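You operate a simulated robot arm through the tools that you are given. There is no shell and no other tool. Be economical: measure what you need, move in short steps, check, and stop when the job is done.

The job below is to be done with a simulated robot arm. You get a single attempt, and the scene is never put back.

## Task
Raise and clamp the orange bike's stem, lower the thick seat post to mark B, switch on, pick level 2.
Fine: shut the lower seat clamp again. Where these are worked on the way, their far stop is far enough and under half their travel is too little: lower seat clamp.
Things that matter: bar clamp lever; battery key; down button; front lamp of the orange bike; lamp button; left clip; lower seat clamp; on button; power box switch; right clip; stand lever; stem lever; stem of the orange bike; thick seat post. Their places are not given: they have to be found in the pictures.

The check looks at the end state, three seconds after you hand in, the way a careful person would. Anything else that was tipped, shoved, dropped, spilled or broken makes it a failure.

## Robot
A 6-joint arm with a two-finger parallel gripper, fixed in place. Base frame: the origin is at the foot of the arm, x ahead of it, y to its left, z up. Units: mm, rad, N and s.
With the tool pointing down near the work surface it reaches from about 320 to 800 mm from the base axis. Its first joint turns from -2.897 to 2.897 rad. Payload 3.91 kg.
Tool frame: the origin (TCP) lies between the finger pads and is the grasp point; the fingertips stand 30 mm ahead of it; z points along the fingers, y is the line along which they close. Largest opening 110 mm; finger width 20, thickness 10; the body of the gripper, 48 by 112 mm, starts 55 mm behind the TCP.
Orientation is that of the tool frame in the base frame, as a unit quaternion [x, y, z, w]. With the fingers straight down and closing along the base's y, the tool's x points along the base's -x, its y along +y and its z along -z.

## Interface
- The arm moves only by the tool nudge_tool. Its argument "commands" is a list of rows, each an object of numbers (a shift or turn left out is 0, a gripper value left out holds the last): "dx", "dy", "dz": the shift along the tool's x, y, z in mm; "rx", "ry", "rz": the turn, a rotation vector about the tool's x, y, z in degrees; "gripper": the closure in counts, from 0 (fully open) to 255 (shut). In form: [{"dx": .., "dy": .., "dz": .., "rx": .., "ry": .., "rz": .., "gripper": ..}, ...]. A call has 1 to 8 rows; each row shifts and turns the commanded pose from where the row before left it, along the tool's axes as they then stand. Rows are played at 5 a second. More than 50 mm and 0.15 rad between two rows, or a gripper value outside its range, and nothing of the call is played. A pose out of reach is approached as far as the arm can. The call stops where the force on the tool passes 90 N (or 10 N more than at its start, if that is more) or the arm is blocked; 0.2 s more then pass. Each finger travels about 45 mm/s and halts on what it meets, pressing with about 40 N; the grip force reading is that of the motor and also rises with nothing between the fingers. The clock runs only during rows and for 0.2 s after the last one: add rows that do not move to give the fingers time. The reply holds the time, the measured pose of the TCP, the force on the tool along the base axes, the opening and the grip force, in the units named above and with some noise, with the torque about the TCP (base axes, N m) and any sound that the robot's microphone picked up, and new pictures: "views" is both (left out), scene, wrist or none.
- Cameras (640 x 400 px; columns grow to the right, rows downward): "scene" is fixed at [36.3, -505.4, 1469.2]; the picture's right is [0.83, -0.56, 0.00], its down [-0.32, -0.47, -0.82] and it looks along [0.46, 0.68, -0.57] (base axes); focal length 343 px, centre (320, 200). "wrist" rides on the gripper at [77, 7, -115] in the tool frame; the picture's right is [-0.09, 1.00, 0.00], its down [-0.80, -0.07, -0.59] and it looks along [-0.59, -0.05, 0.80] (tool axes); focal length 270 px, centre (320, 200).
- lift_body(by): slides the trunk up (or, below 0, down) by that many mm; the arm rides with it, the base frame stays. It gives what a move gives, with no picture.
- probe_pixels(camera, pixels): for up to 12 pixels [column, row] of the newest picture of that camera ("zoom" is the newest enlarged one), the place [x, y, z] in the base frame of the surface seen there, good to about 2 mm, but the place of the scene camera against the robot may be out by one fixed shift of up to 25 mm in any direction. It takes no simulated time.
- inspect(camera, box): a new picture of the part [left, top, right, bottom] of that camera's present view, enlarged. It takes no simulated time.
- hand_in(): hands the job in; it is judged then, once.

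Work in short steps. Measure before you move; look again where a grasp or a placing could have gone wrong, and mend it. You have 80 turns and 200 pictures in all, those below and enlarged ones among them. Open the gripper and draw the arm clear of the work before you hand the job in, unless the task says otherwise; then end with one line.

The tools are called after "Call:" as name(argument=value, ...) on one line, values as JSON. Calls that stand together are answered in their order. nudge_tool: Moves the arm, as the interface text tells. Its arguments: {"type":"object","properties":{"commands":{"type":"array","items":{"type":"object","properties":{"dx":{"type":"number"},"dy":{"type":"number"},"dz":{"type":"number"},"rx":{"type":"number"},"ry":{"type":"number"},"rz":{"type":"number"},"gripper":{"type":"number"}}}},"views":{"type":"string","enum":["both","scene","wrist","none"]}},"required":["commands"]} The other tools are called the same way: lift_body (by) slides the trunk up or down; probe_pixels (camera, pixels) gives the place of the surface under pixels of a picture; inspect (camera, box) takes an enlarged picture of a part of a camera's view; hand_in () hands the job in.

At the start:

```text
time: 0.0
position: [475.9, 108.9, 1100.9]
tool_rot: [0.0, 1.0, -0.001, 0.001]
wrist_force: [0.1, 0.6, 0.4]
moment: [-0.02, 0.03, 0.02]
grip_width: 110.0
gripper_force: 0.1
trunk travel left (down, up): [-425.0, 185.0]
```

scene: 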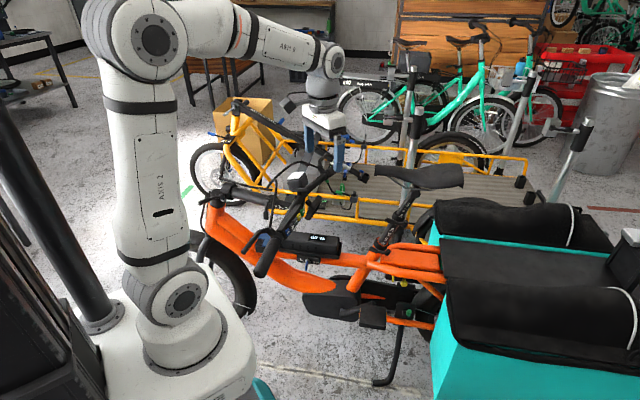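
wrist: 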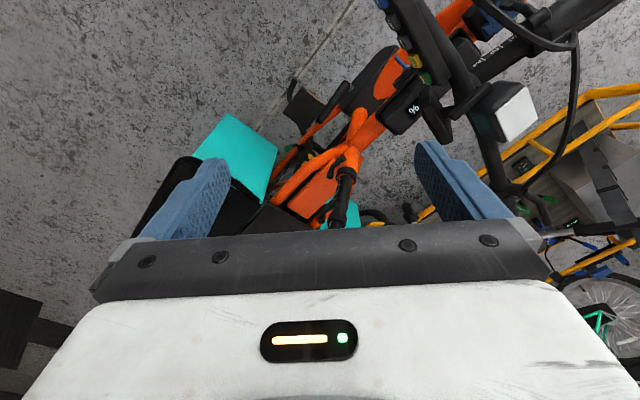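

The scene shows the orange bike in front of the arm. I'll enlarge its parts: the stem area, the seat post area and the motor/lower area.

Call:
inspect(camera="scene", box=[190, 140, 350, 240])

Call:
inspect(camera="scene", box=[340, 150, 480, 240])

Call:
inspect(camera="scene", box=[290, 220, 450, 340])

Call:
inspect(camera="wrist", box=[340, 0, 640, 180])

```text
4.00 times, centred on (270, 190) of scene
```

zoom: 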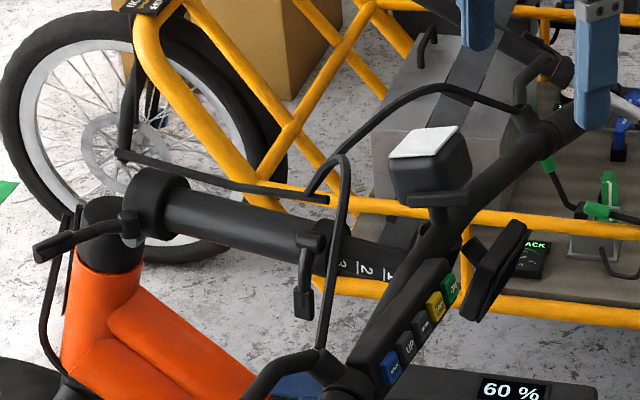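

```text
4.44 times, centred on (410, 195) of scene
```

zoom: 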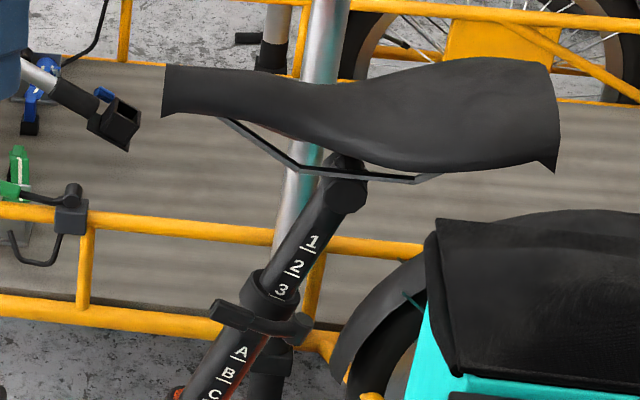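

```text
3.33 times, centred on (370, 280) of scene
```

zoom: 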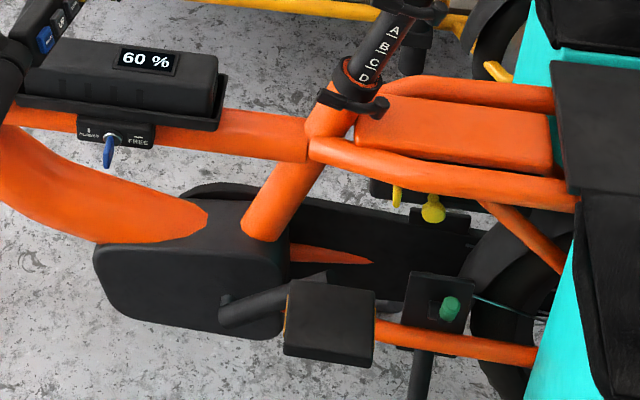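

```text
2.13 times, centred on (490, 90) of wrist
```

zoom: 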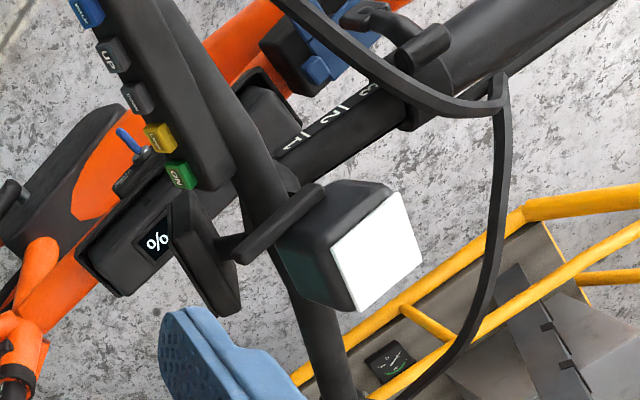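

The stem is folded back with its lever near (205,200). The seat post shows A–D above the lower clamp near (378,245). I'll zoom further on the labels and levers.

Call:
inspect(camera="scene", box=[365, 215, 413, 255])

Call:
inspect(camera="scene", box=[195, 180, 245, 212])

Call:
inspect(camera="scene", box=[275, 190, 345, 240])

Call:
inspect(camera="scene", box=[300, 230, 350, 275])

Call:
inspect(camera="scene", box=[310, 150, 380, 215])

Call:
inspect(camera="scene", box=[250, 160, 310, 205])

```text
10.00 times, centred on (389, 235) of scene
```

zoom: 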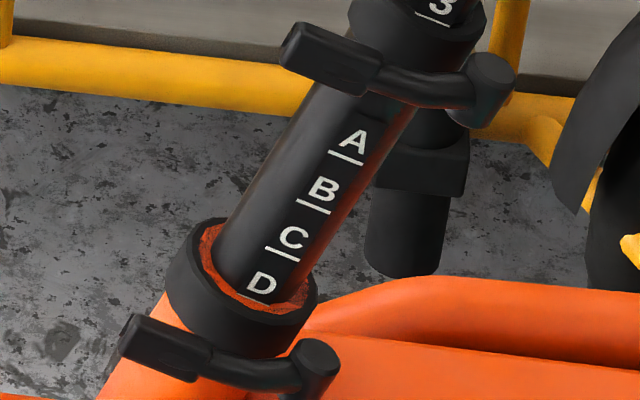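

```text
12.50 times, centred on (220, 196) of scene
```

zoom: 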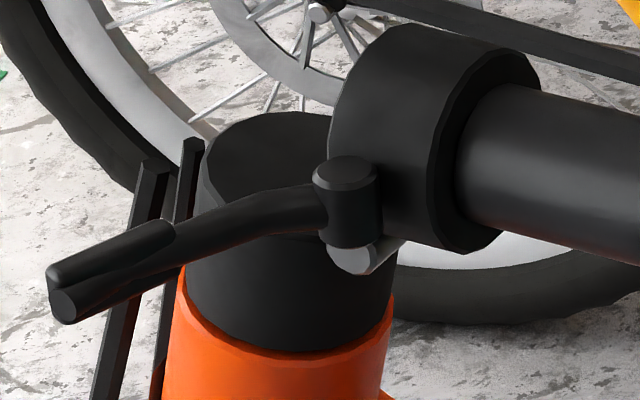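

```text
8.00 times, centred on (310, 215) of scene
```

zoom: 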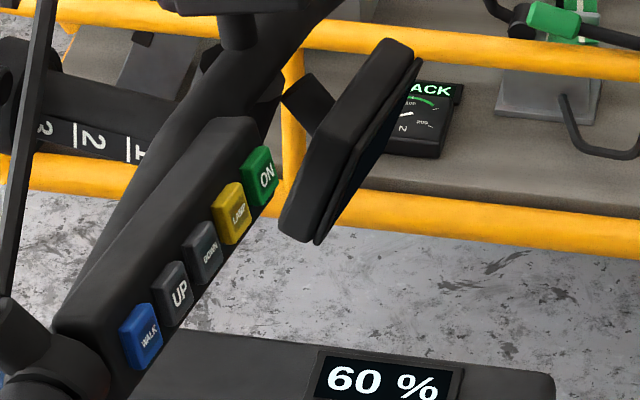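

```text
8.89 times, centred on (325, 252) of scene
```

zoom: 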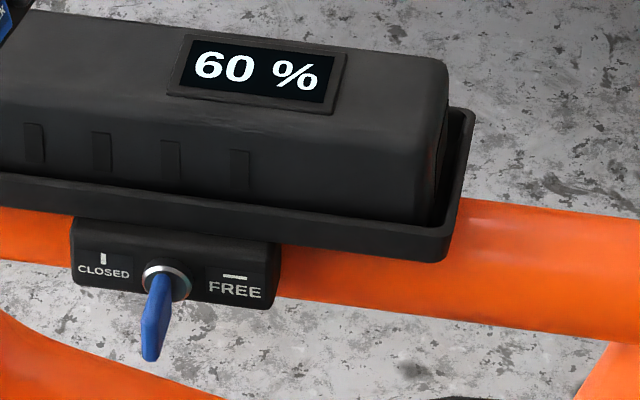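

```text
6.15 times, centred on (345, 182) of scene
```

zoom: 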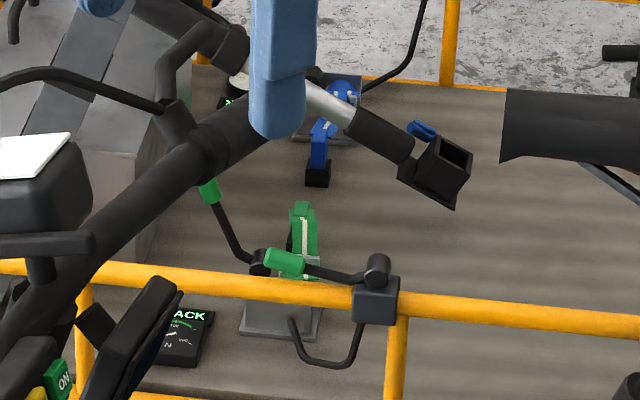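

```text
8.89 times, centred on (280, 182) of scene
```

zoom: 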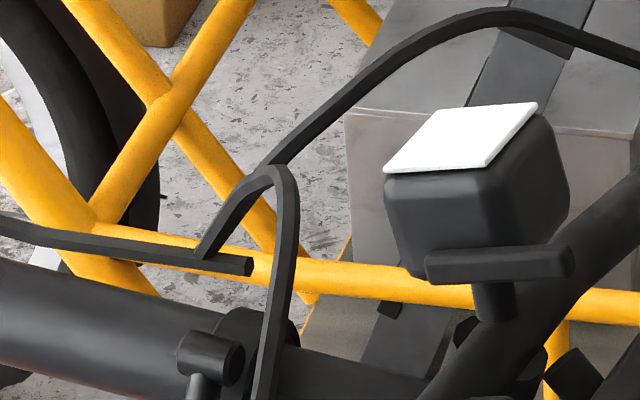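

The key points at CLOSED, so the battery is locked and I leave it alone. Now I measure the key points in the scene picture.

Call:
probe_pixels(camera="scene", pixels=[[212, 191], [224, 195], [203, 201], [230, 188], [243, 197], [266, 203], [284, 207], [267, 200], [266, 213], [296, 180], [304, 215], [265, 270]])

Call:
probe_pixels(camera="scene", pixels=[[378, 248], [385, 251], [397, 251], [390, 243], [395, 234], [397, 219], [408, 222], [391, 244], [415, 202], [380, 170], [420, 180], [458, 178]])

Call:
probe_pixels(camera="scene", pixels=[[308, 212], [304, 216], [300, 221], [297, 225], [292, 231], [318, 210], [327, 238], [313, 265], [366, 178], [360, 176], [345, 165], [320, 178]])

Call:
probe_pixels(camera="wrist", pixels=[[424, 80], [416, 64], [405, 45], [398, 22], [384, 4], [515, 110], [478, 63], [540, 20], [340, 215], [405, 115], [455, 118], [360, 110]])

```text
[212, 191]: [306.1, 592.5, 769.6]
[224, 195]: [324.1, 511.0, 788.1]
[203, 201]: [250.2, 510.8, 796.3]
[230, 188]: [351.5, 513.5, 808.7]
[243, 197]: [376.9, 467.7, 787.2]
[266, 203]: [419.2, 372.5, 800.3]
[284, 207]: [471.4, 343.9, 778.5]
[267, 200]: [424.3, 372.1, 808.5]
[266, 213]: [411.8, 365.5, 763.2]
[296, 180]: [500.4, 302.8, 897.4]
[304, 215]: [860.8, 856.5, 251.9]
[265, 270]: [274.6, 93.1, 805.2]
```

```text
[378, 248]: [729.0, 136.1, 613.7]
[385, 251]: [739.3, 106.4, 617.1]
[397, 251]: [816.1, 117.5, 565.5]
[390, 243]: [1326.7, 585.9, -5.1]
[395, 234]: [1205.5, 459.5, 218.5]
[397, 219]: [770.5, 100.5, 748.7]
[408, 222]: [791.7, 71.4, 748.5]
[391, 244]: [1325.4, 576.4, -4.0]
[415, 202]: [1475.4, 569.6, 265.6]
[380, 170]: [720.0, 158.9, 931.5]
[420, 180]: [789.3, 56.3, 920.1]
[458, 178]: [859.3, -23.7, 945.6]
```

```text
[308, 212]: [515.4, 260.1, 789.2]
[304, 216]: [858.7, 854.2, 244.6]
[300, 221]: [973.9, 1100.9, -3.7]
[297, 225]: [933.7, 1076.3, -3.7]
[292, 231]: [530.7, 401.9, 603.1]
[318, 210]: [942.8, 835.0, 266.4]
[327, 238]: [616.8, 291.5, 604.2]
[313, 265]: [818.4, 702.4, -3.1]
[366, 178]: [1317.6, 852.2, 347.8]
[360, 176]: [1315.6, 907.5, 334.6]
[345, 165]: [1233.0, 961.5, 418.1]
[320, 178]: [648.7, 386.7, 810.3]
```

```text
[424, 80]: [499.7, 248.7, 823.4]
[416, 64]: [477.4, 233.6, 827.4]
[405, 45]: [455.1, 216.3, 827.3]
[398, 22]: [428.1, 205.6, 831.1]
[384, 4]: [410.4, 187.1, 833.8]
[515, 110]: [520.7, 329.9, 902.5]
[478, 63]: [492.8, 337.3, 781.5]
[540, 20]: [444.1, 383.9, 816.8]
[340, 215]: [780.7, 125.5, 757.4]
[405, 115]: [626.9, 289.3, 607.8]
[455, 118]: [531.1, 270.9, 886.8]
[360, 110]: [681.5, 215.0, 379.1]
```

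The stem runs from about (345,515,790) towards (500,310,790) in base coordinates. I move the wrist camera to look down on the hinge and stem.

Call:
nudge_tool(commands=[{"dx": 23, "dy": 36, "dz": 4}, {"dx": 23, "dy": 36, "dz": 4}, {"dx": 23, "dy": 36, "dz": 4}, {"dx": 23, "dy": 36, "dz": 4}, {"dx": 23, "dy": 36, "dz": 4}, {"dx": 23, "dy": 36, "dz": 4}, {"dx": 23, "dy": 36, "dz": 4}, {"dx": 23, "dy": 36, "dz": 4}])

```text
time: 1.8
position: [292.0, 395.0, 1065.2]
tool_rot: [0.0, 1.0, 0.001, 0.0]
wrist_force: [0.8, 1.4, 0.5]
moment: [-0.01, 0.01, 0.04]
grip_width: 109.9
gripper_force: 0.1
trunk travel left (down, up): [-425.0, 185.0]
```

scene: 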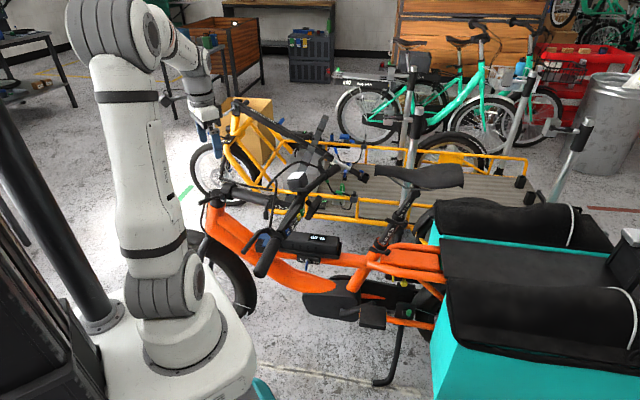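
wrist: 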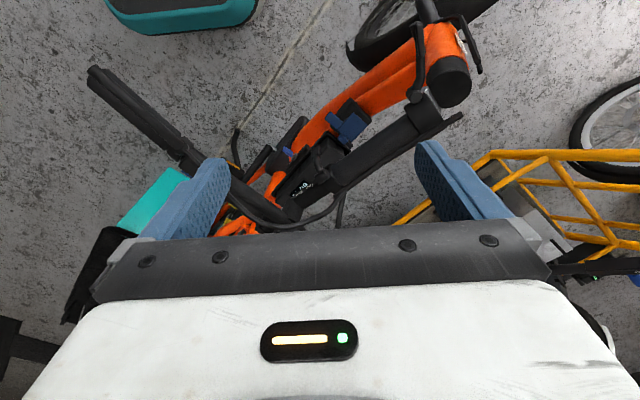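

The hinge is now at (430,100) in the wrist picture. I enlarge it and measure.

Call:
inspect(camera="wrist", box=[240, 0, 520, 175])

Call:
inspect(camera="wrist", box=[380, 10, 500, 140])

Call:
probe_pixels(camera="wrist", pixels=[[448, 80], [470, 90], [430, 75], [425, 105], [412, 95], [420, 55], [400, 135], [370, 160], [345, 175], [455, 125], [130, 100], [330, 150]])

```text
2.29 times, centred on (380, 88) of wrist
```

zoom: 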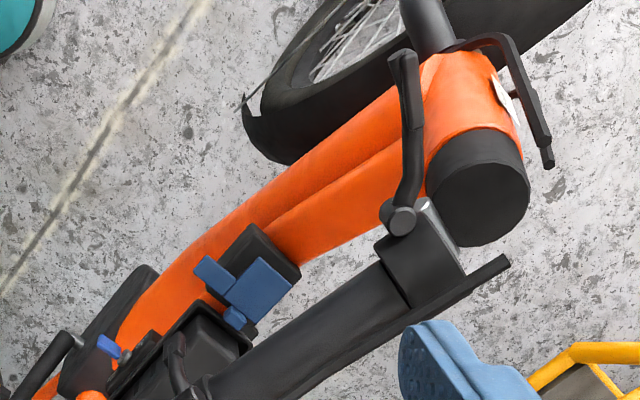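

```text
3.08 times, centred on (440, 75) of wrist
```

zoom: 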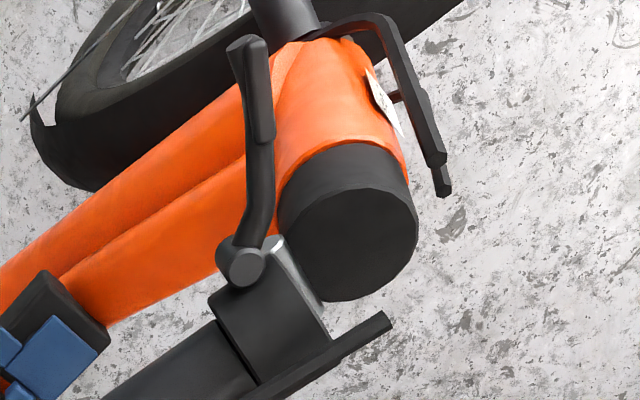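

```text
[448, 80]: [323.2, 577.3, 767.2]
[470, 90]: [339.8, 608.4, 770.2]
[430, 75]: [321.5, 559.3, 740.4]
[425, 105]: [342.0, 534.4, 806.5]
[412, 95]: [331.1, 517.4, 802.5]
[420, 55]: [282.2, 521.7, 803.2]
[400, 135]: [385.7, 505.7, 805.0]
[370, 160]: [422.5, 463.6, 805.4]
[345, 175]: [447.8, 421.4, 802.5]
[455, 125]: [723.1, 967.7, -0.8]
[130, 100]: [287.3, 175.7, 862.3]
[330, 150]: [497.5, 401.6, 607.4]
```

I probe the head disc, the hinge edge, the collar and the lever for exact geometry, using the last enlarged picture.

Call:
probe_pixels(camera="zoom", pixels=[[300, 170], [400, 170], [350, 150], [350, 220], [300, 250], [350, 290], [405, 240], [285, 240], [310, 295], [265, 310], [220, 300], [250, 370]])

Call:
probe_pixels(camera="zoom", pixels=[[248, 50], [255, 90], [262, 140], [258, 190], [240, 262], [270, 245], [190, 350], [205, 375], [360, 335], [390, 320], [240, 230], [320, 335]])

Call:
inspect(camera="wrist", box=[200, 100, 420, 237])

```text
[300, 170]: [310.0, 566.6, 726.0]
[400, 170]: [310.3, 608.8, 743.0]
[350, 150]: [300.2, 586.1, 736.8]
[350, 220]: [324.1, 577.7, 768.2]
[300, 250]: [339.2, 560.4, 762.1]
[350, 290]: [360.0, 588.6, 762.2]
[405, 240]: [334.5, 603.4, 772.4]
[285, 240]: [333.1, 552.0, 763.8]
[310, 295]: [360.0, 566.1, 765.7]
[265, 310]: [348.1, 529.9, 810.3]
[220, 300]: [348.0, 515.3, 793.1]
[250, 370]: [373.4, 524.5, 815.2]
```

```text
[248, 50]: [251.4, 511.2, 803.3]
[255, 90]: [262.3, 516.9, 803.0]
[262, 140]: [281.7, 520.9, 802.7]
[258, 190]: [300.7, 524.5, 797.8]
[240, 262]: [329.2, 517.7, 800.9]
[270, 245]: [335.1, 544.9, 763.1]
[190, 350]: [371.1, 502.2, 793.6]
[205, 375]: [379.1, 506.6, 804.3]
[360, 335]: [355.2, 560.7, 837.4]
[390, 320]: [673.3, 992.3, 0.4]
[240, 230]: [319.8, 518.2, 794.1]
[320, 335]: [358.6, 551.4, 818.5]
```

```text
2.91 times, centred on (310, 168) of wrist
```

zoom: 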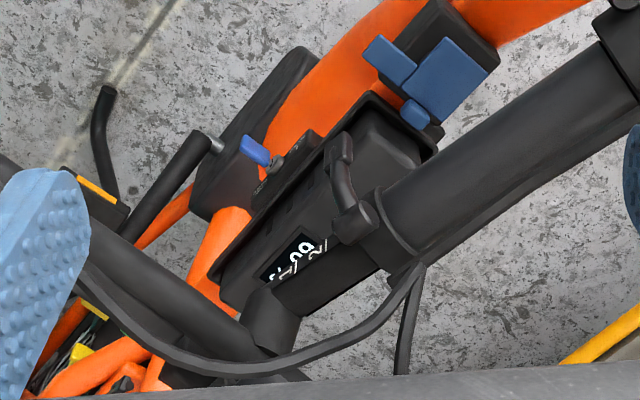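

The stem tube runs across this zoom from (610,80) to (400,220). I probe cross sections of it and the handlebar.

Call:
probe_pixels(camera="zoom", pixels=[[400, 195], [415, 215], [430, 235], [500, 125], [515, 145], [530, 165], [570, 75], [590, 100], [610, 120], [340, 260], [315, 280], [270, 320]])

Call:
probe_pixels(camera="zoom", pixels=[[350, 225], [335, 150], [400, 270], [375, 320], [330, 355], [230, 365], [150, 290], [180, 310], [440, 80], [290, 310], [395, 60], [430, 290]])

```text
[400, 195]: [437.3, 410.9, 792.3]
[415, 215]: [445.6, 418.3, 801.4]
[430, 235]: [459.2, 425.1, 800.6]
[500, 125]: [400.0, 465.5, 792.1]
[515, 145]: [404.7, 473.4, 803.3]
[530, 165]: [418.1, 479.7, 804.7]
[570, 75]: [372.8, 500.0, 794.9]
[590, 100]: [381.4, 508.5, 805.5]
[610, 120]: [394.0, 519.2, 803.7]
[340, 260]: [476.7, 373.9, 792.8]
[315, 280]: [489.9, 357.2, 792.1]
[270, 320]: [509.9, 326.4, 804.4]
```

```text
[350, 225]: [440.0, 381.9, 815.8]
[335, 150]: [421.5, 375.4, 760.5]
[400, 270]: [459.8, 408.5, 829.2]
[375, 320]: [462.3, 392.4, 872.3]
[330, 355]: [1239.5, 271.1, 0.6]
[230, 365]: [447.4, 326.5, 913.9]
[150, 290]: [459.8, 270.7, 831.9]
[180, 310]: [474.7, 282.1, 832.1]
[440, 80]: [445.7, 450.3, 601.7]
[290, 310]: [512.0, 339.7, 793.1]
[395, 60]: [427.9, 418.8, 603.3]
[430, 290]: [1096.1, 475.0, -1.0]
```

The stem axis comes out at direction (0.571,-0.821,0), with the hinge near (348,555,763). A straight dark cable runs along the stem near (220,179)–(270,190), so I measure where it is before gripping.

Call:
probe_pixels(camera="scene", pixels=[[221, 180], [232, 183], [245, 186], [258, 188], [268, 189], [274, 182], [276, 195], [272, 210], [288, 169], [310, 163], [300, 189], [311, 178]])

Call:
inspect(camera="scene", box=[210, 155, 290, 215])

```text
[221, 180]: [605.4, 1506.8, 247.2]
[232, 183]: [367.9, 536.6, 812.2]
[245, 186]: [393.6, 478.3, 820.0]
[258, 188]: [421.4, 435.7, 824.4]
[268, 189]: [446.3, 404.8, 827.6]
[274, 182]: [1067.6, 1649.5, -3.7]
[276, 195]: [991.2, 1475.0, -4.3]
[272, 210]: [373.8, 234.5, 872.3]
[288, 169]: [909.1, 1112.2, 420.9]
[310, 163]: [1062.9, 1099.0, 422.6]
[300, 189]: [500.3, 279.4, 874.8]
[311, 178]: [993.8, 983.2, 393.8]
```

```text
6.67 times, centred on (250, 185) of scene
```

zoom: 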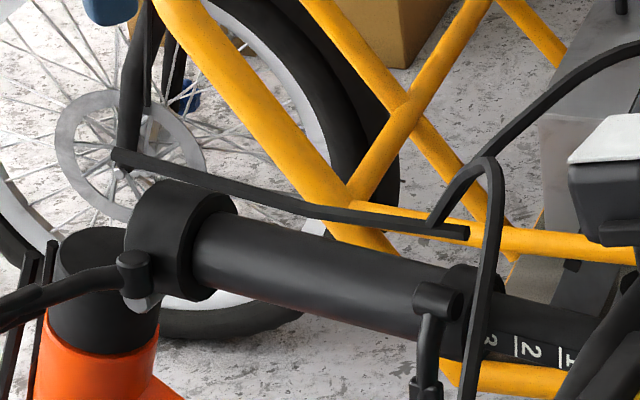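

The cable sits about 20 mm above the tube, so I will lift the stem from underneath. I'll use closed fingers held sideways, entering from the robot's side about 130 mm from the hinge. First I turn the tool heading and shut the gripper.

Call:
nudge_tool(commands=[{"dx": -34, "dy": 3.5, "gripper": 255}, {"dx": -34, "dy": 3.5}, {"rz": 8.5}, {"rz": 8.5}, {"rz": 8.5}, {"rz": 8.5}, {"rz": 8.5}, {"rz": 8.5}], views="none")

Call:
nudge_tool(commands=[{"rz": 4.2}, {"rx": -8.2}, {"rx": -8.2}, {"rx": -8.2}, {"rx": -8.2}, {"rx": -8.2}, {"rx": -8.2}, {"rx": -8.2}], views="none")

Call:
nudge_tool(commands=[{"rx": -8.2}, {"rx": -8.2}, {"rx": -8.2}, {"rx": -8}])

```text
time: 3.6
position: [358.7, 403.5, 1069.0]
tool_rot: [0.431, 0.902, 0.0, 0.001]
wrist_force: [-0.1, 0.5, -0.9]
moment: [0.01, -0.02, 0.04]
grip_width: 0.0
gripper_force: 37.7
trunk travel left (down, up): [-425.0, 185.0]
```

```text
time: 5.4
position: [375.5, 399.5, 1118.4]
tool_rot: [0.411, 0.793, 0.398, 0.208]
wrist_force: [0.2, -1.0, -0.7]
moment: [-0.04, -0.01, -0.04]
grip_width: 0.2
gripper_force: 38.2
out of reach, approached as far as the arm can: row 7, 8
trunk travel left (down, up): [-425.0, 185.0]
```

```text
time: 6.4
position: [391.3, 390.1, 1176.4]
tool_rot: [0.392, 0.769, 0.448, 0.232]
wrist_force: [-0.1, 0.2, 0.5]
moment: [0.0, -0.04, -0.03]
grip_width: 0.0
gripper_force: 38.0
out of reach, approached as far as the arm can: row 1, 2, 3, 4
trunk travel left (down, up): [-425.0, 185.0]
```

scene: 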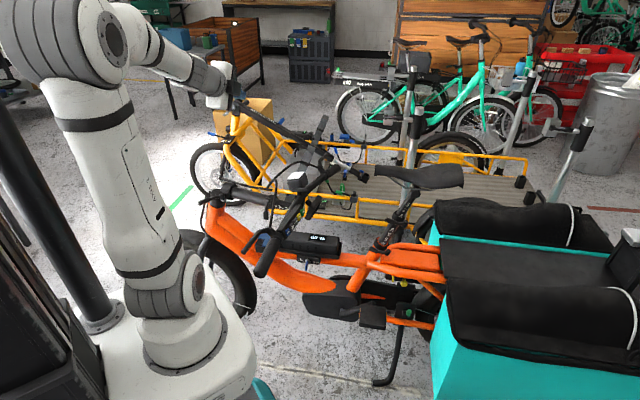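
wrist: 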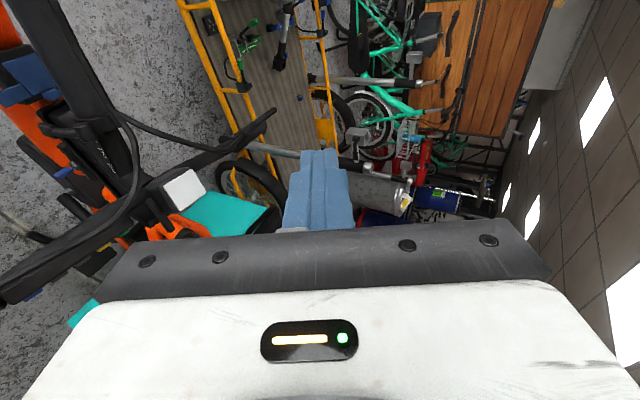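

The arm cannot reach that sideways pose because the wrist gets too near the base. I will grip the tube from above instead: the cable lies centred over the tube and fits between the fingers. I turn the tool back down and open the gripper.

Call:
nudge_tool(commands=[{"rx": 8.2, "gripper": 0}, {"rx": 8.2}, {"rx": 8.2}, {"rx": 8.2}], views="none")

```text
time: 7.4
position: [391.2, 389.1, 1178.2]
tool_rot: [0.442, 0.865, 0.212, 0.111]
wrist_force: [0.5, -0.1, 0.2]
moment: [-0.01, -0.03, 0.03]
grip_width: 86.5
gripper_force: 0.1
trunk travel left (down, up): [-425.0, 185.0]
```

The command resets to the measured pose. I finish levelling the tool and then move above the grip point (427,455).

Call:
nudge_tool(commands=[{"rx": 6.95}, {"rx": 6.95}, {"rx": 6.95}, {"rx": 6.95, "rz": 1.1}, {"dz": 40}, {"dz": 40}, {"dz": 40}])

```text
time: 9.0
position: [387.8, 388.8, 1057.1]
tool_rot: [0.464, 0.886, 0.0, 0.002]
wrist_force: [0.4, -0.4, -0.5]
moment: [0.0, 0.0, 0.02]
grip_width: 109.9
gripper_force: 0.0
trunk travel left (down, up): [-425.0, 185.0]
```

scene: 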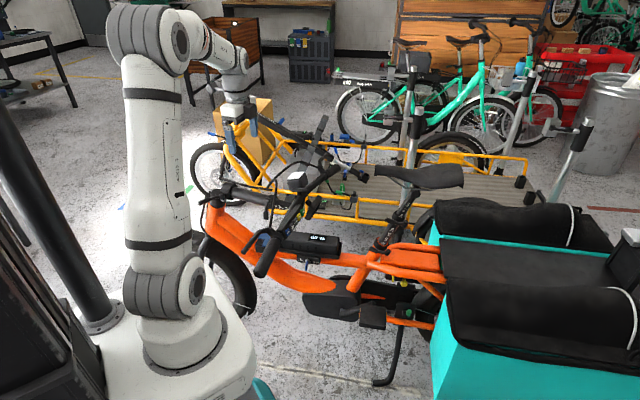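
wrist: 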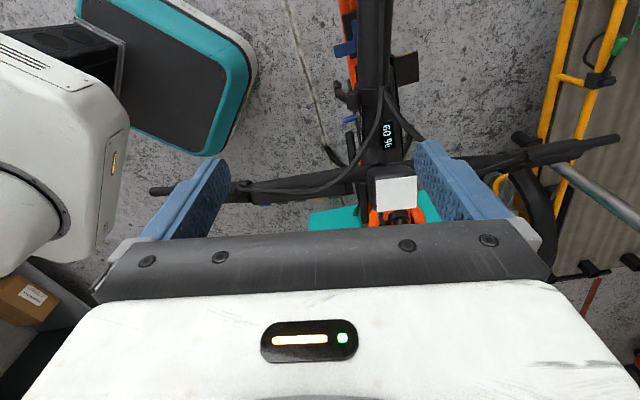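

The view is now aligned with the stem. I move over the grip point and go down to z≈880 to look.

Call:
nudge_tool(commands=[{"dx": 16, "dy": 35.6}, {"dx": 16.3, "dy": 35.6}, {"dz": 45}, {"dz": 45}, {"dz": 45}, {"dz": 40}, {}])

```text
time: 10.6
position: [430.9, 457.5, 882.8]
tool_rot: [0.464, 0.886, -0.002, 0.003]
wrist_force: [0.4, -0.3, -0.8]
moment: [0.02, 0.03, 0.03]
grip_width: 109.9
gripper_force: 0.0
trunk travel left (down, up): [-425.0, 185.0]
```

scene: 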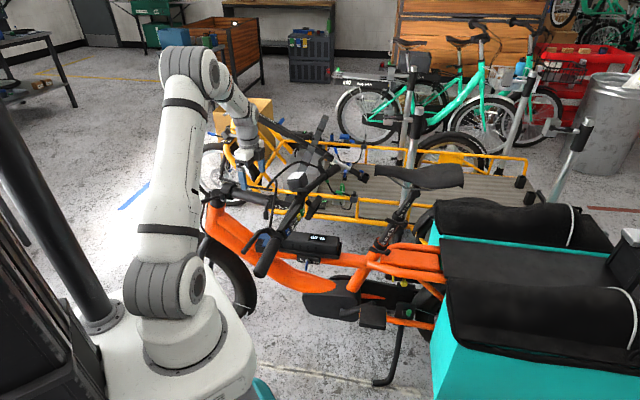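
wrist: 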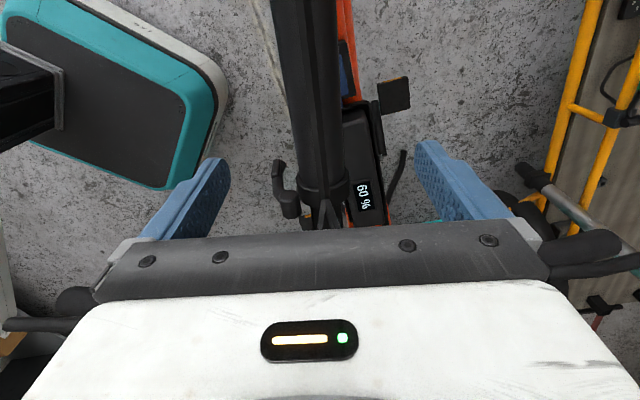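

The stem at row 125 is centred on column 319, directly below the TCP, and the bar clamp lever at (283,190) is well clear. I descend to z≈795 and close.

Call:
nudge_tool(commands=[{"dz": 40}, {"dz": 35}, {"dz": 13}, {}])

Call:
inspect(camera="wrist", box=[160, 80, 500, 260])

```text
time: 11.6
position: [432.1, 457.0, 794.6]
tool_rot: [0.464, 0.886, 0.0, 0.003]
wrist_force: [0.5, -0.3, 0.4]
moment: [-0.01, 0.0, 0.02]
grip_width: 110.2
gripper_force: 0.1
trunk travel left (down, up): [-425.0, 185.0]
```

scene: 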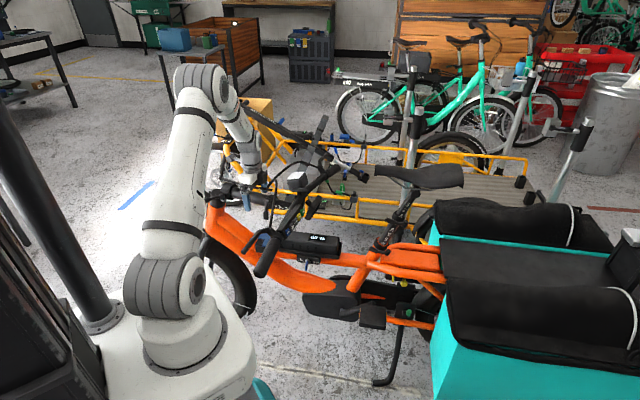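
wrist: 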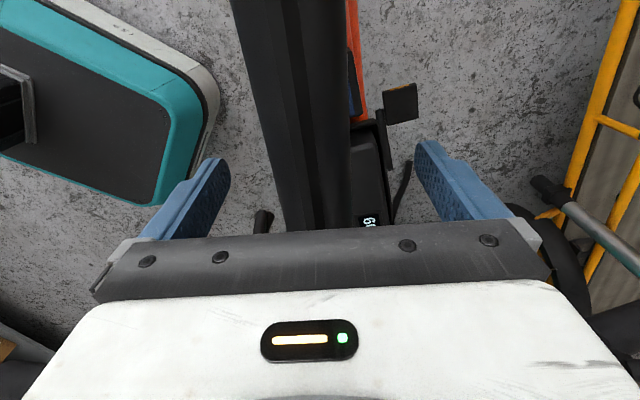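

```text
1.88 times, centred on (330, 170) of wrist
```

zoom: 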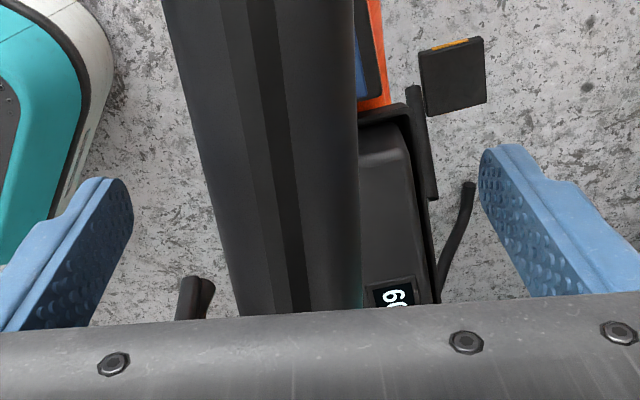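

The tube lies centred between the fingers. I close gently.

Call:
nudge_tool(commands=[{"gripper": 200}, {}, {}, {}, {}], views="wrist")

```text
time: 12.8
position: [428.5, 454.3, 796.1]
tool_rot: [0.463, 0.886, -0.003, 0.002]
wrist_force: [-20.8, -14.9, -0.1]
moment: [-0.18, 0.57, 0.61]
grip_width: 42.0
gripper_force: 39.9
trunk travel left (down, up): [-425.0, 185.0]
```

wrist: 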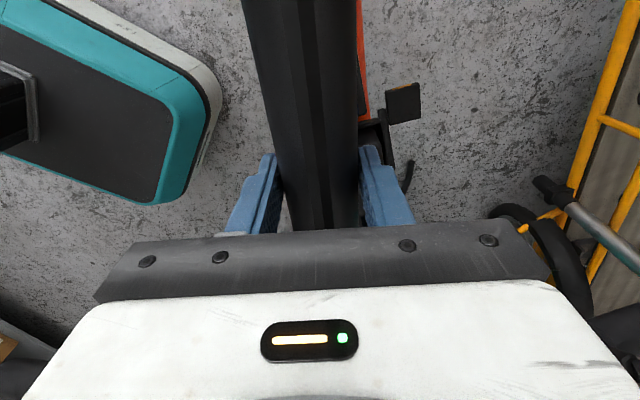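

The grip is holding: the opening is 42 mm, so the tube radius is 21. I start swinging the stem about the hinge at (s=-257, z=763) in 6° steps and check the force.

Call:
nudge_tool(commands=[{"dx": 4.1, "dz": -13.3, "ry": -6}, {"dx": 4.1, "dz": -13.3, "ry": -6}, {}])

```text
time: 13.6
position: [425.4, 463.2, 827.4]
tool_rot: [0.462, 0.881, -0.046, 0.096]
wrist_force: [-19.6, -15.2, 16.4]
moment: [-0.48, 0.99, 0.0]
grip_width: 36.0
gripper_force: 11.8
trunk travel left (down, up): [-425.0, 185.0]
```

scene: 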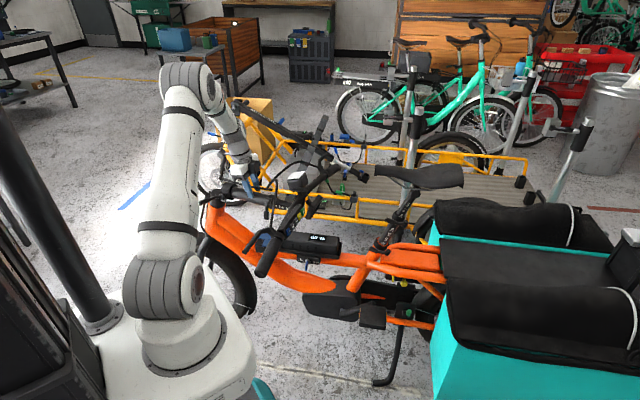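
wrist: 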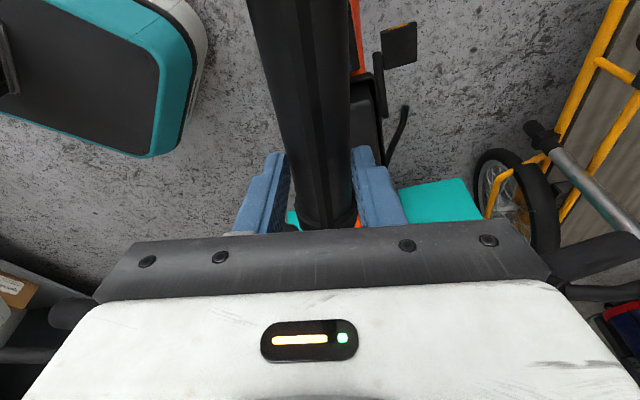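

The opening shrank to 36 mm and the bar hasn't moved: the fingers slid up the tube because the stem is too heavy for a friction grip this near the hinge. I release and back off upward to find a longer lever arm on the handlebar.

Call:
nudge_tool(commands=[{"gripper": 0}, {}, {}, {"dz": -45, "ry": 6}, {"dz": -45, "ry": 6}, {"dz": -45}, {"dz": -45}, {"dz": -20}])

Call:
inspect(camera="wrist", box=[200, 0, 640, 240])

Call:
inspect(camera="scene", box=[240, 160, 370, 280])

```text
time: 15.4
position: [418.9, 475.9, 1018.6]
tool_rot: [0.464, 0.886, -0.001, 0.001]
wrist_force: [-0.2, 0.1, -0.3]
moment: [0.0, 0.02, 0.02]
grip_width: 110.1
gripper_force: 0.0
trunk travel left (down, up): [-425.0, 185.0]
```

scene: 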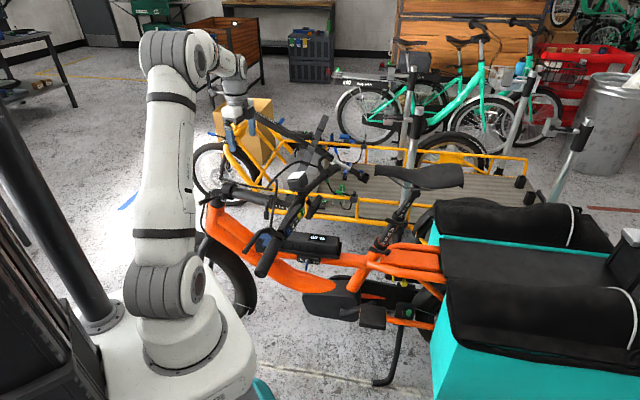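
wrist: 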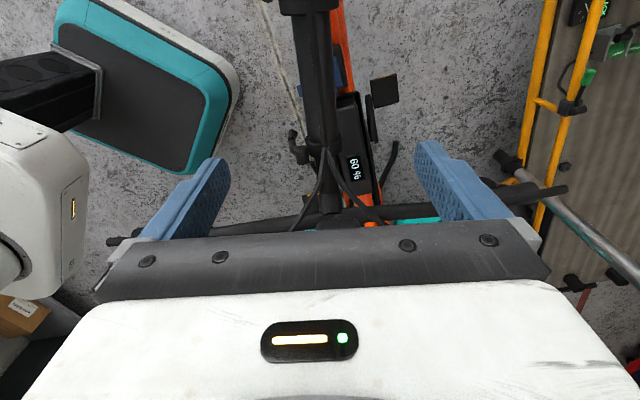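

```text
1.45 times, centred on (420, 120) of wrist
```

zoom: 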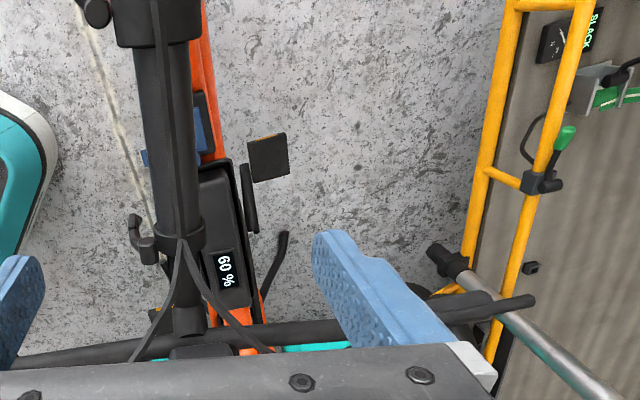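

```text
3.33 times, centred on (305, 220) of scene
```

zoom: 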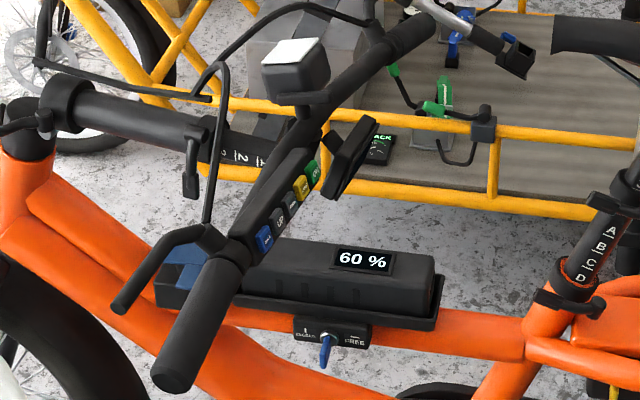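

The left handlebar grip, at scene (280,250), is about 300 mm from the hinge and reachable with the tool straight down. I move the wrist camera over it to measure.

Call:
nudge_tool(commands=[{"dx": -10, "dy": -46}, {"dx": -10, "dy": -46}, {"dx": -10, "dy": -46}, {"dx": -10, "dy": -46}, {"dx": -10, "dy": -46}, {"dx": -8, "dy": -46}])

Call:
inspect(camera="wrist", box=[220, 20, 640, 240])

```text
time: 16.8
position: [224.2, 270.6, 1019.0]
tool_rot: [0.463, 0.886, 0.001, 0.002]
wrist_force: [0.4, 1.3, 0.1]
moment: [0.03, -0.02, 0.01]
grip_width: 110.1
gripper_force: 0.1
trunk travel left (down, up): [-425.0, 185.0]
```

scene: 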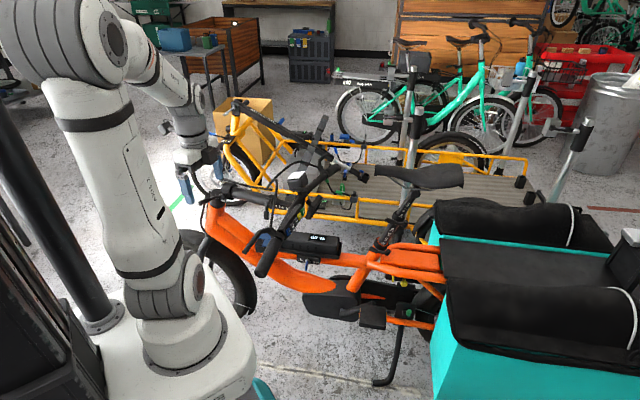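
wrist: 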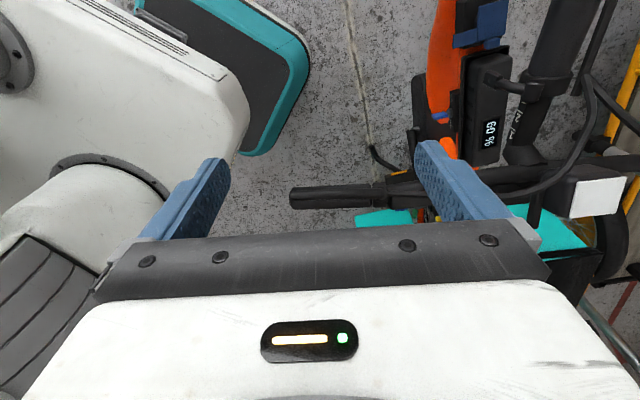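

```text
1.52 times, centred on (430, 130) of wrist
```

zoom: 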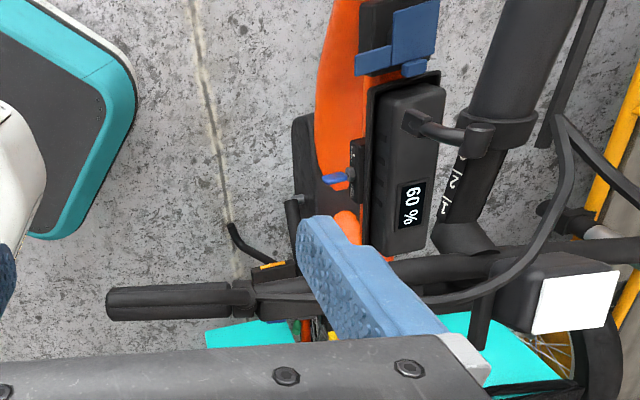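

The grip lies at wrist pixels (295–375,195) with the brake lever below it. I probe along and across it.

Call:
probe_pixels(camera="wrist", pixels=[[300, 196], [320, 190], [320, 196], [320, 203], [345, 188], [345, 195], [345, 202], [365, 188], [365, 195], [385, 196], [405, 185], [395, 205]])

Call:
inspect(camera="wrist", box=[270, 150, 430, 240])

Call:
inspect(camera="scene", box=[245, 215, 325, 285])

```text
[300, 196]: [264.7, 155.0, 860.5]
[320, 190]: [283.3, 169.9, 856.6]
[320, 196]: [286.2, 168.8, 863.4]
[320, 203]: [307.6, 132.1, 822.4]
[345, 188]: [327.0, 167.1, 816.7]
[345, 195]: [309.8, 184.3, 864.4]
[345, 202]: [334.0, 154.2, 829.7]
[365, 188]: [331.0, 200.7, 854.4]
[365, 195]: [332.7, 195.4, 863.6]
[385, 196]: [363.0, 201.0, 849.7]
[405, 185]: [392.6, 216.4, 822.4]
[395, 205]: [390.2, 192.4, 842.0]
```

```text
4.00 times, centred on (350, 195) of wrist
```

zoom: 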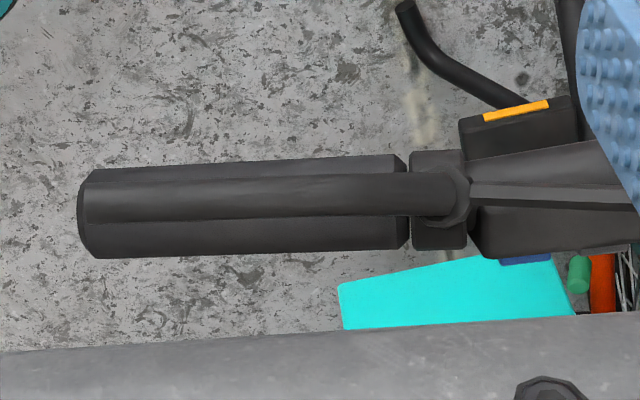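

```text
5.71 times, centred on (285, 250) of scene
```

zoom: 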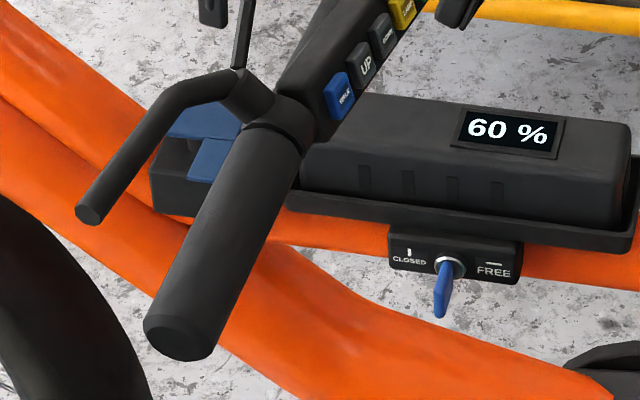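

The brake lever sits about 35 mm above the left grip and would foul the fingers as the stem turns. The right half of the bar looks cleaner, so I probe the arm's shoulder height and move the camera over there.

Call:
probe_pixels(camera="scene", pixels=[[185, 335], [150, 295], [195, 290], [110, 40], [190, 140]])

Call:
nudge_tool(commands=[{"dy": 47}, {"dy": 47}, {"dy": 47}, {"dy": 47}, {"dy": 47}, {"dy": 47}, {"dy": 47}])

Call:
inspect(camera="wrist", box=[200, 80, 520, 260])

```text
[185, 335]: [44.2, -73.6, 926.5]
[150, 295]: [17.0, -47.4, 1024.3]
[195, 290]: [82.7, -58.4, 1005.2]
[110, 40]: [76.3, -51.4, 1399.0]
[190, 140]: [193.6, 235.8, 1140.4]
```

```text
time: 18.4
position: [494.2, 457.5, 1019.0]
tool_rot: [0.464, 0.886, -0.001, 0.002]
wrist_force: [0.2, 0.9, 0.4]
moment: [-0.02, -0.01, -0.03]
grip_width: 109.9
gripper_force: 0.1
trunk travel left (down, up): [-425.0, 185.0]
```

scene: 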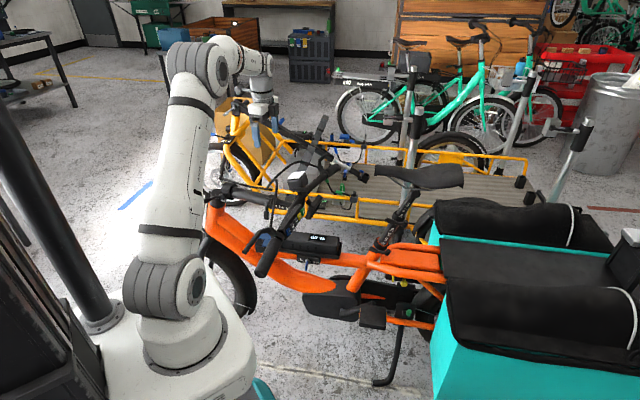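
wrist: 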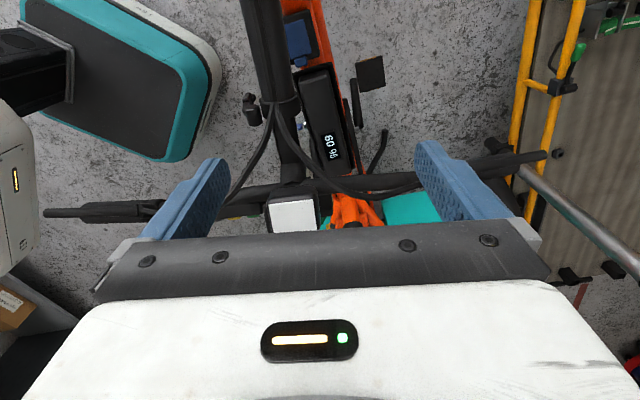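

```text
2.00 times, centred on (360, 170) of wrist
```

zoom: 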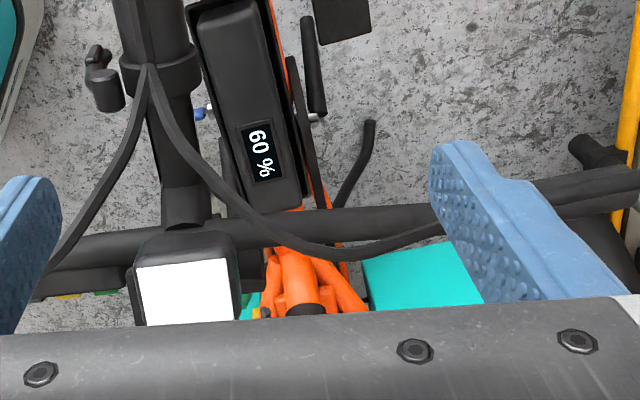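

I probe the right bar segment and the cable over it in this zoom.

Call:
probe_pixels(camera="zoom", pixels=[[270, 222], [310, 222], [310, 230], [350, 218], [390, 213], [390, 224], [200, 172], [260, 228], [300, 249], [350, 254], [400, 238], [430, 228]])

Call:
probe_pixels(camera="wrist", pixels=[[485, 165], [500, 160], [530, 155], [495, 172], [283, 215], [225, 187], [275, 190]])

```text
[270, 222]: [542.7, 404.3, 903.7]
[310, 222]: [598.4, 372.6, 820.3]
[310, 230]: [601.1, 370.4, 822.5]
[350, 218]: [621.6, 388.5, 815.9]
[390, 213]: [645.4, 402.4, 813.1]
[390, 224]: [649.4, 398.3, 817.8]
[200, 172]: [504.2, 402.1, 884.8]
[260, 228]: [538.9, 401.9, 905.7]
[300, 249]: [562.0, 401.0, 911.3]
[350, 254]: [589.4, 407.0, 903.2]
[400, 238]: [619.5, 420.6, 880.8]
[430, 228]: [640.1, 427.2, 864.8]
```

```text
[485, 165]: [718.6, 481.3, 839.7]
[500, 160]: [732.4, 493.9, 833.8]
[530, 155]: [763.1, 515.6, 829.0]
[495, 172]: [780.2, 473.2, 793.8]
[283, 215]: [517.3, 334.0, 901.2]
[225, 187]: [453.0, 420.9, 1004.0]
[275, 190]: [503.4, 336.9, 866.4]
```

The bar's right segment is centred at about (595,370,808) and the cable is 90 mm above it, so the spot is free. I go behind it and tilt the tool 40° so the lower finger supports the bar, approaching from the rear and above.

Call:
nudge_tool(commands=[{"dx": -45, "dy": 8.3}, {"dx": -45, "dy": 8.3}, {"dx": -45, "dy": 8.3}, {"dx": -45, "dy": 8.3}, {"ry": 8}, {"ry": 8}, {"ry": 8}, {"ry": 8}], views="none")

Call:
nudge_tool(commands=[{"ry": 8, "gripper": 90}, {"dx": -32, "dz": 38}, {"dx": -32, "dz": 38}, {}])

```text
time: 20.2
position: [624.5, 329.6, 1019.0]
tool_rot: [0.445, 0.852, 0.128, -0.243]
wrist_force: [-0.1, 0.2, 0.3]
moment: [-0.04, -0.03, -0.01]
grip_width: 109.8
gripper_force: 0.1
trunk travel left (down, up): [-425.0, 185.0]
```

```text
time: 21.2
position: [625.8, 328.8, 922.8]
tool_rot: [0.436, 0.833, 0.159, -0.301]
wrist_force: [0.5, 0.7, 0.2]
moment: [-0.03, -0.03, -0.02]
grip_width: 71.3
gripper_force: 0.0
trunk travel left (down, up): [-425.0, 185.0]
```

scene: 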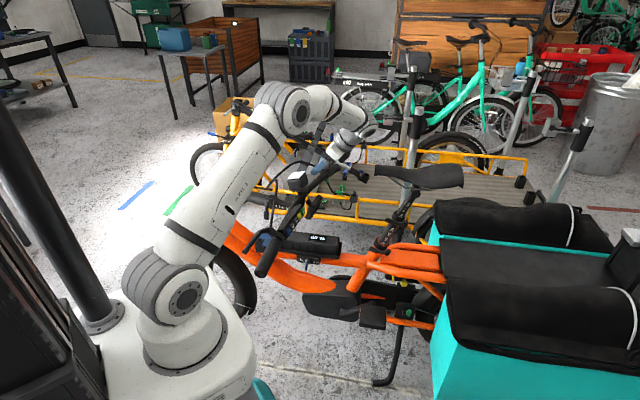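
wrist: 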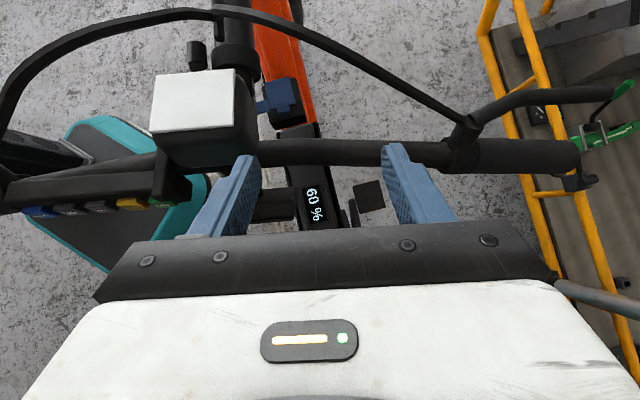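

The fingers close along the bar here, so I need to turn the tool 90° about its own axis. That puts one finger above and one below the bar.

Call:
nudge_tool(commands=[{"rz": -8.3}, {"rz": -8.3}, {"rz": -8.3}, {"rz": -8.3}, {"rz": -8.3}, {"rz": -8.3}, {"rz": -8.3}, {"rz": -8.3}], views="none")

Call:
nudge_tool(commands=[{"rz": -8.3}, {"rz": -8.3}, {"rz": -7}, {}])

```text
time: 23.0
position: [624.7, 328.6, 922.2]
tool_rot: [-0.092, 0.936, 0.298, -0.165]
wrist_force: [-0.1, -0.9, 0.1]
moment: [0.02, -0.03, -0.01]
grip_width: 71.1
gripper_force: 0.1
trunk travel left (down, up): [-425.0, 185.0]
```

```text
time: 24.0
position: [624.5, 329.2, 921.4]
tool_rot: [-0.281, 0.897, 0.325, -0.101]
wrist_force: [-0.1, 0.9, 0.5]
moment: [-0.01, -0.03, -0.02]
grip_width: 71.3
gripper_force: 0.0
trunk travel left (down, up): [-425.0, 185.0]
```

scene: 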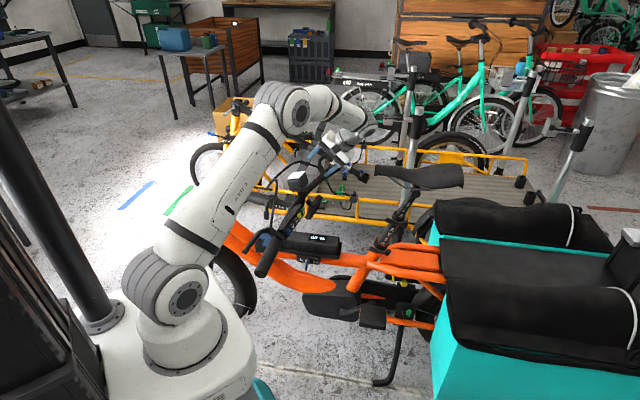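
wrist: 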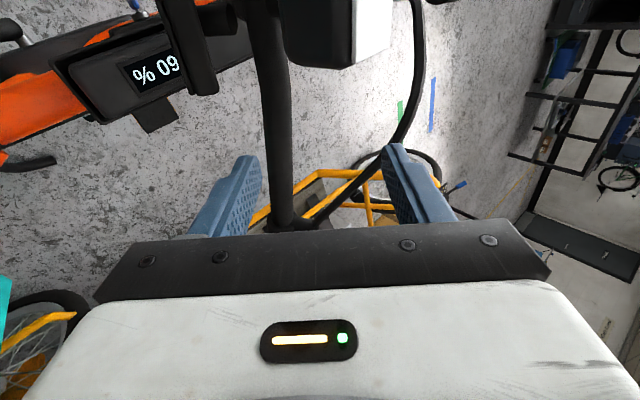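

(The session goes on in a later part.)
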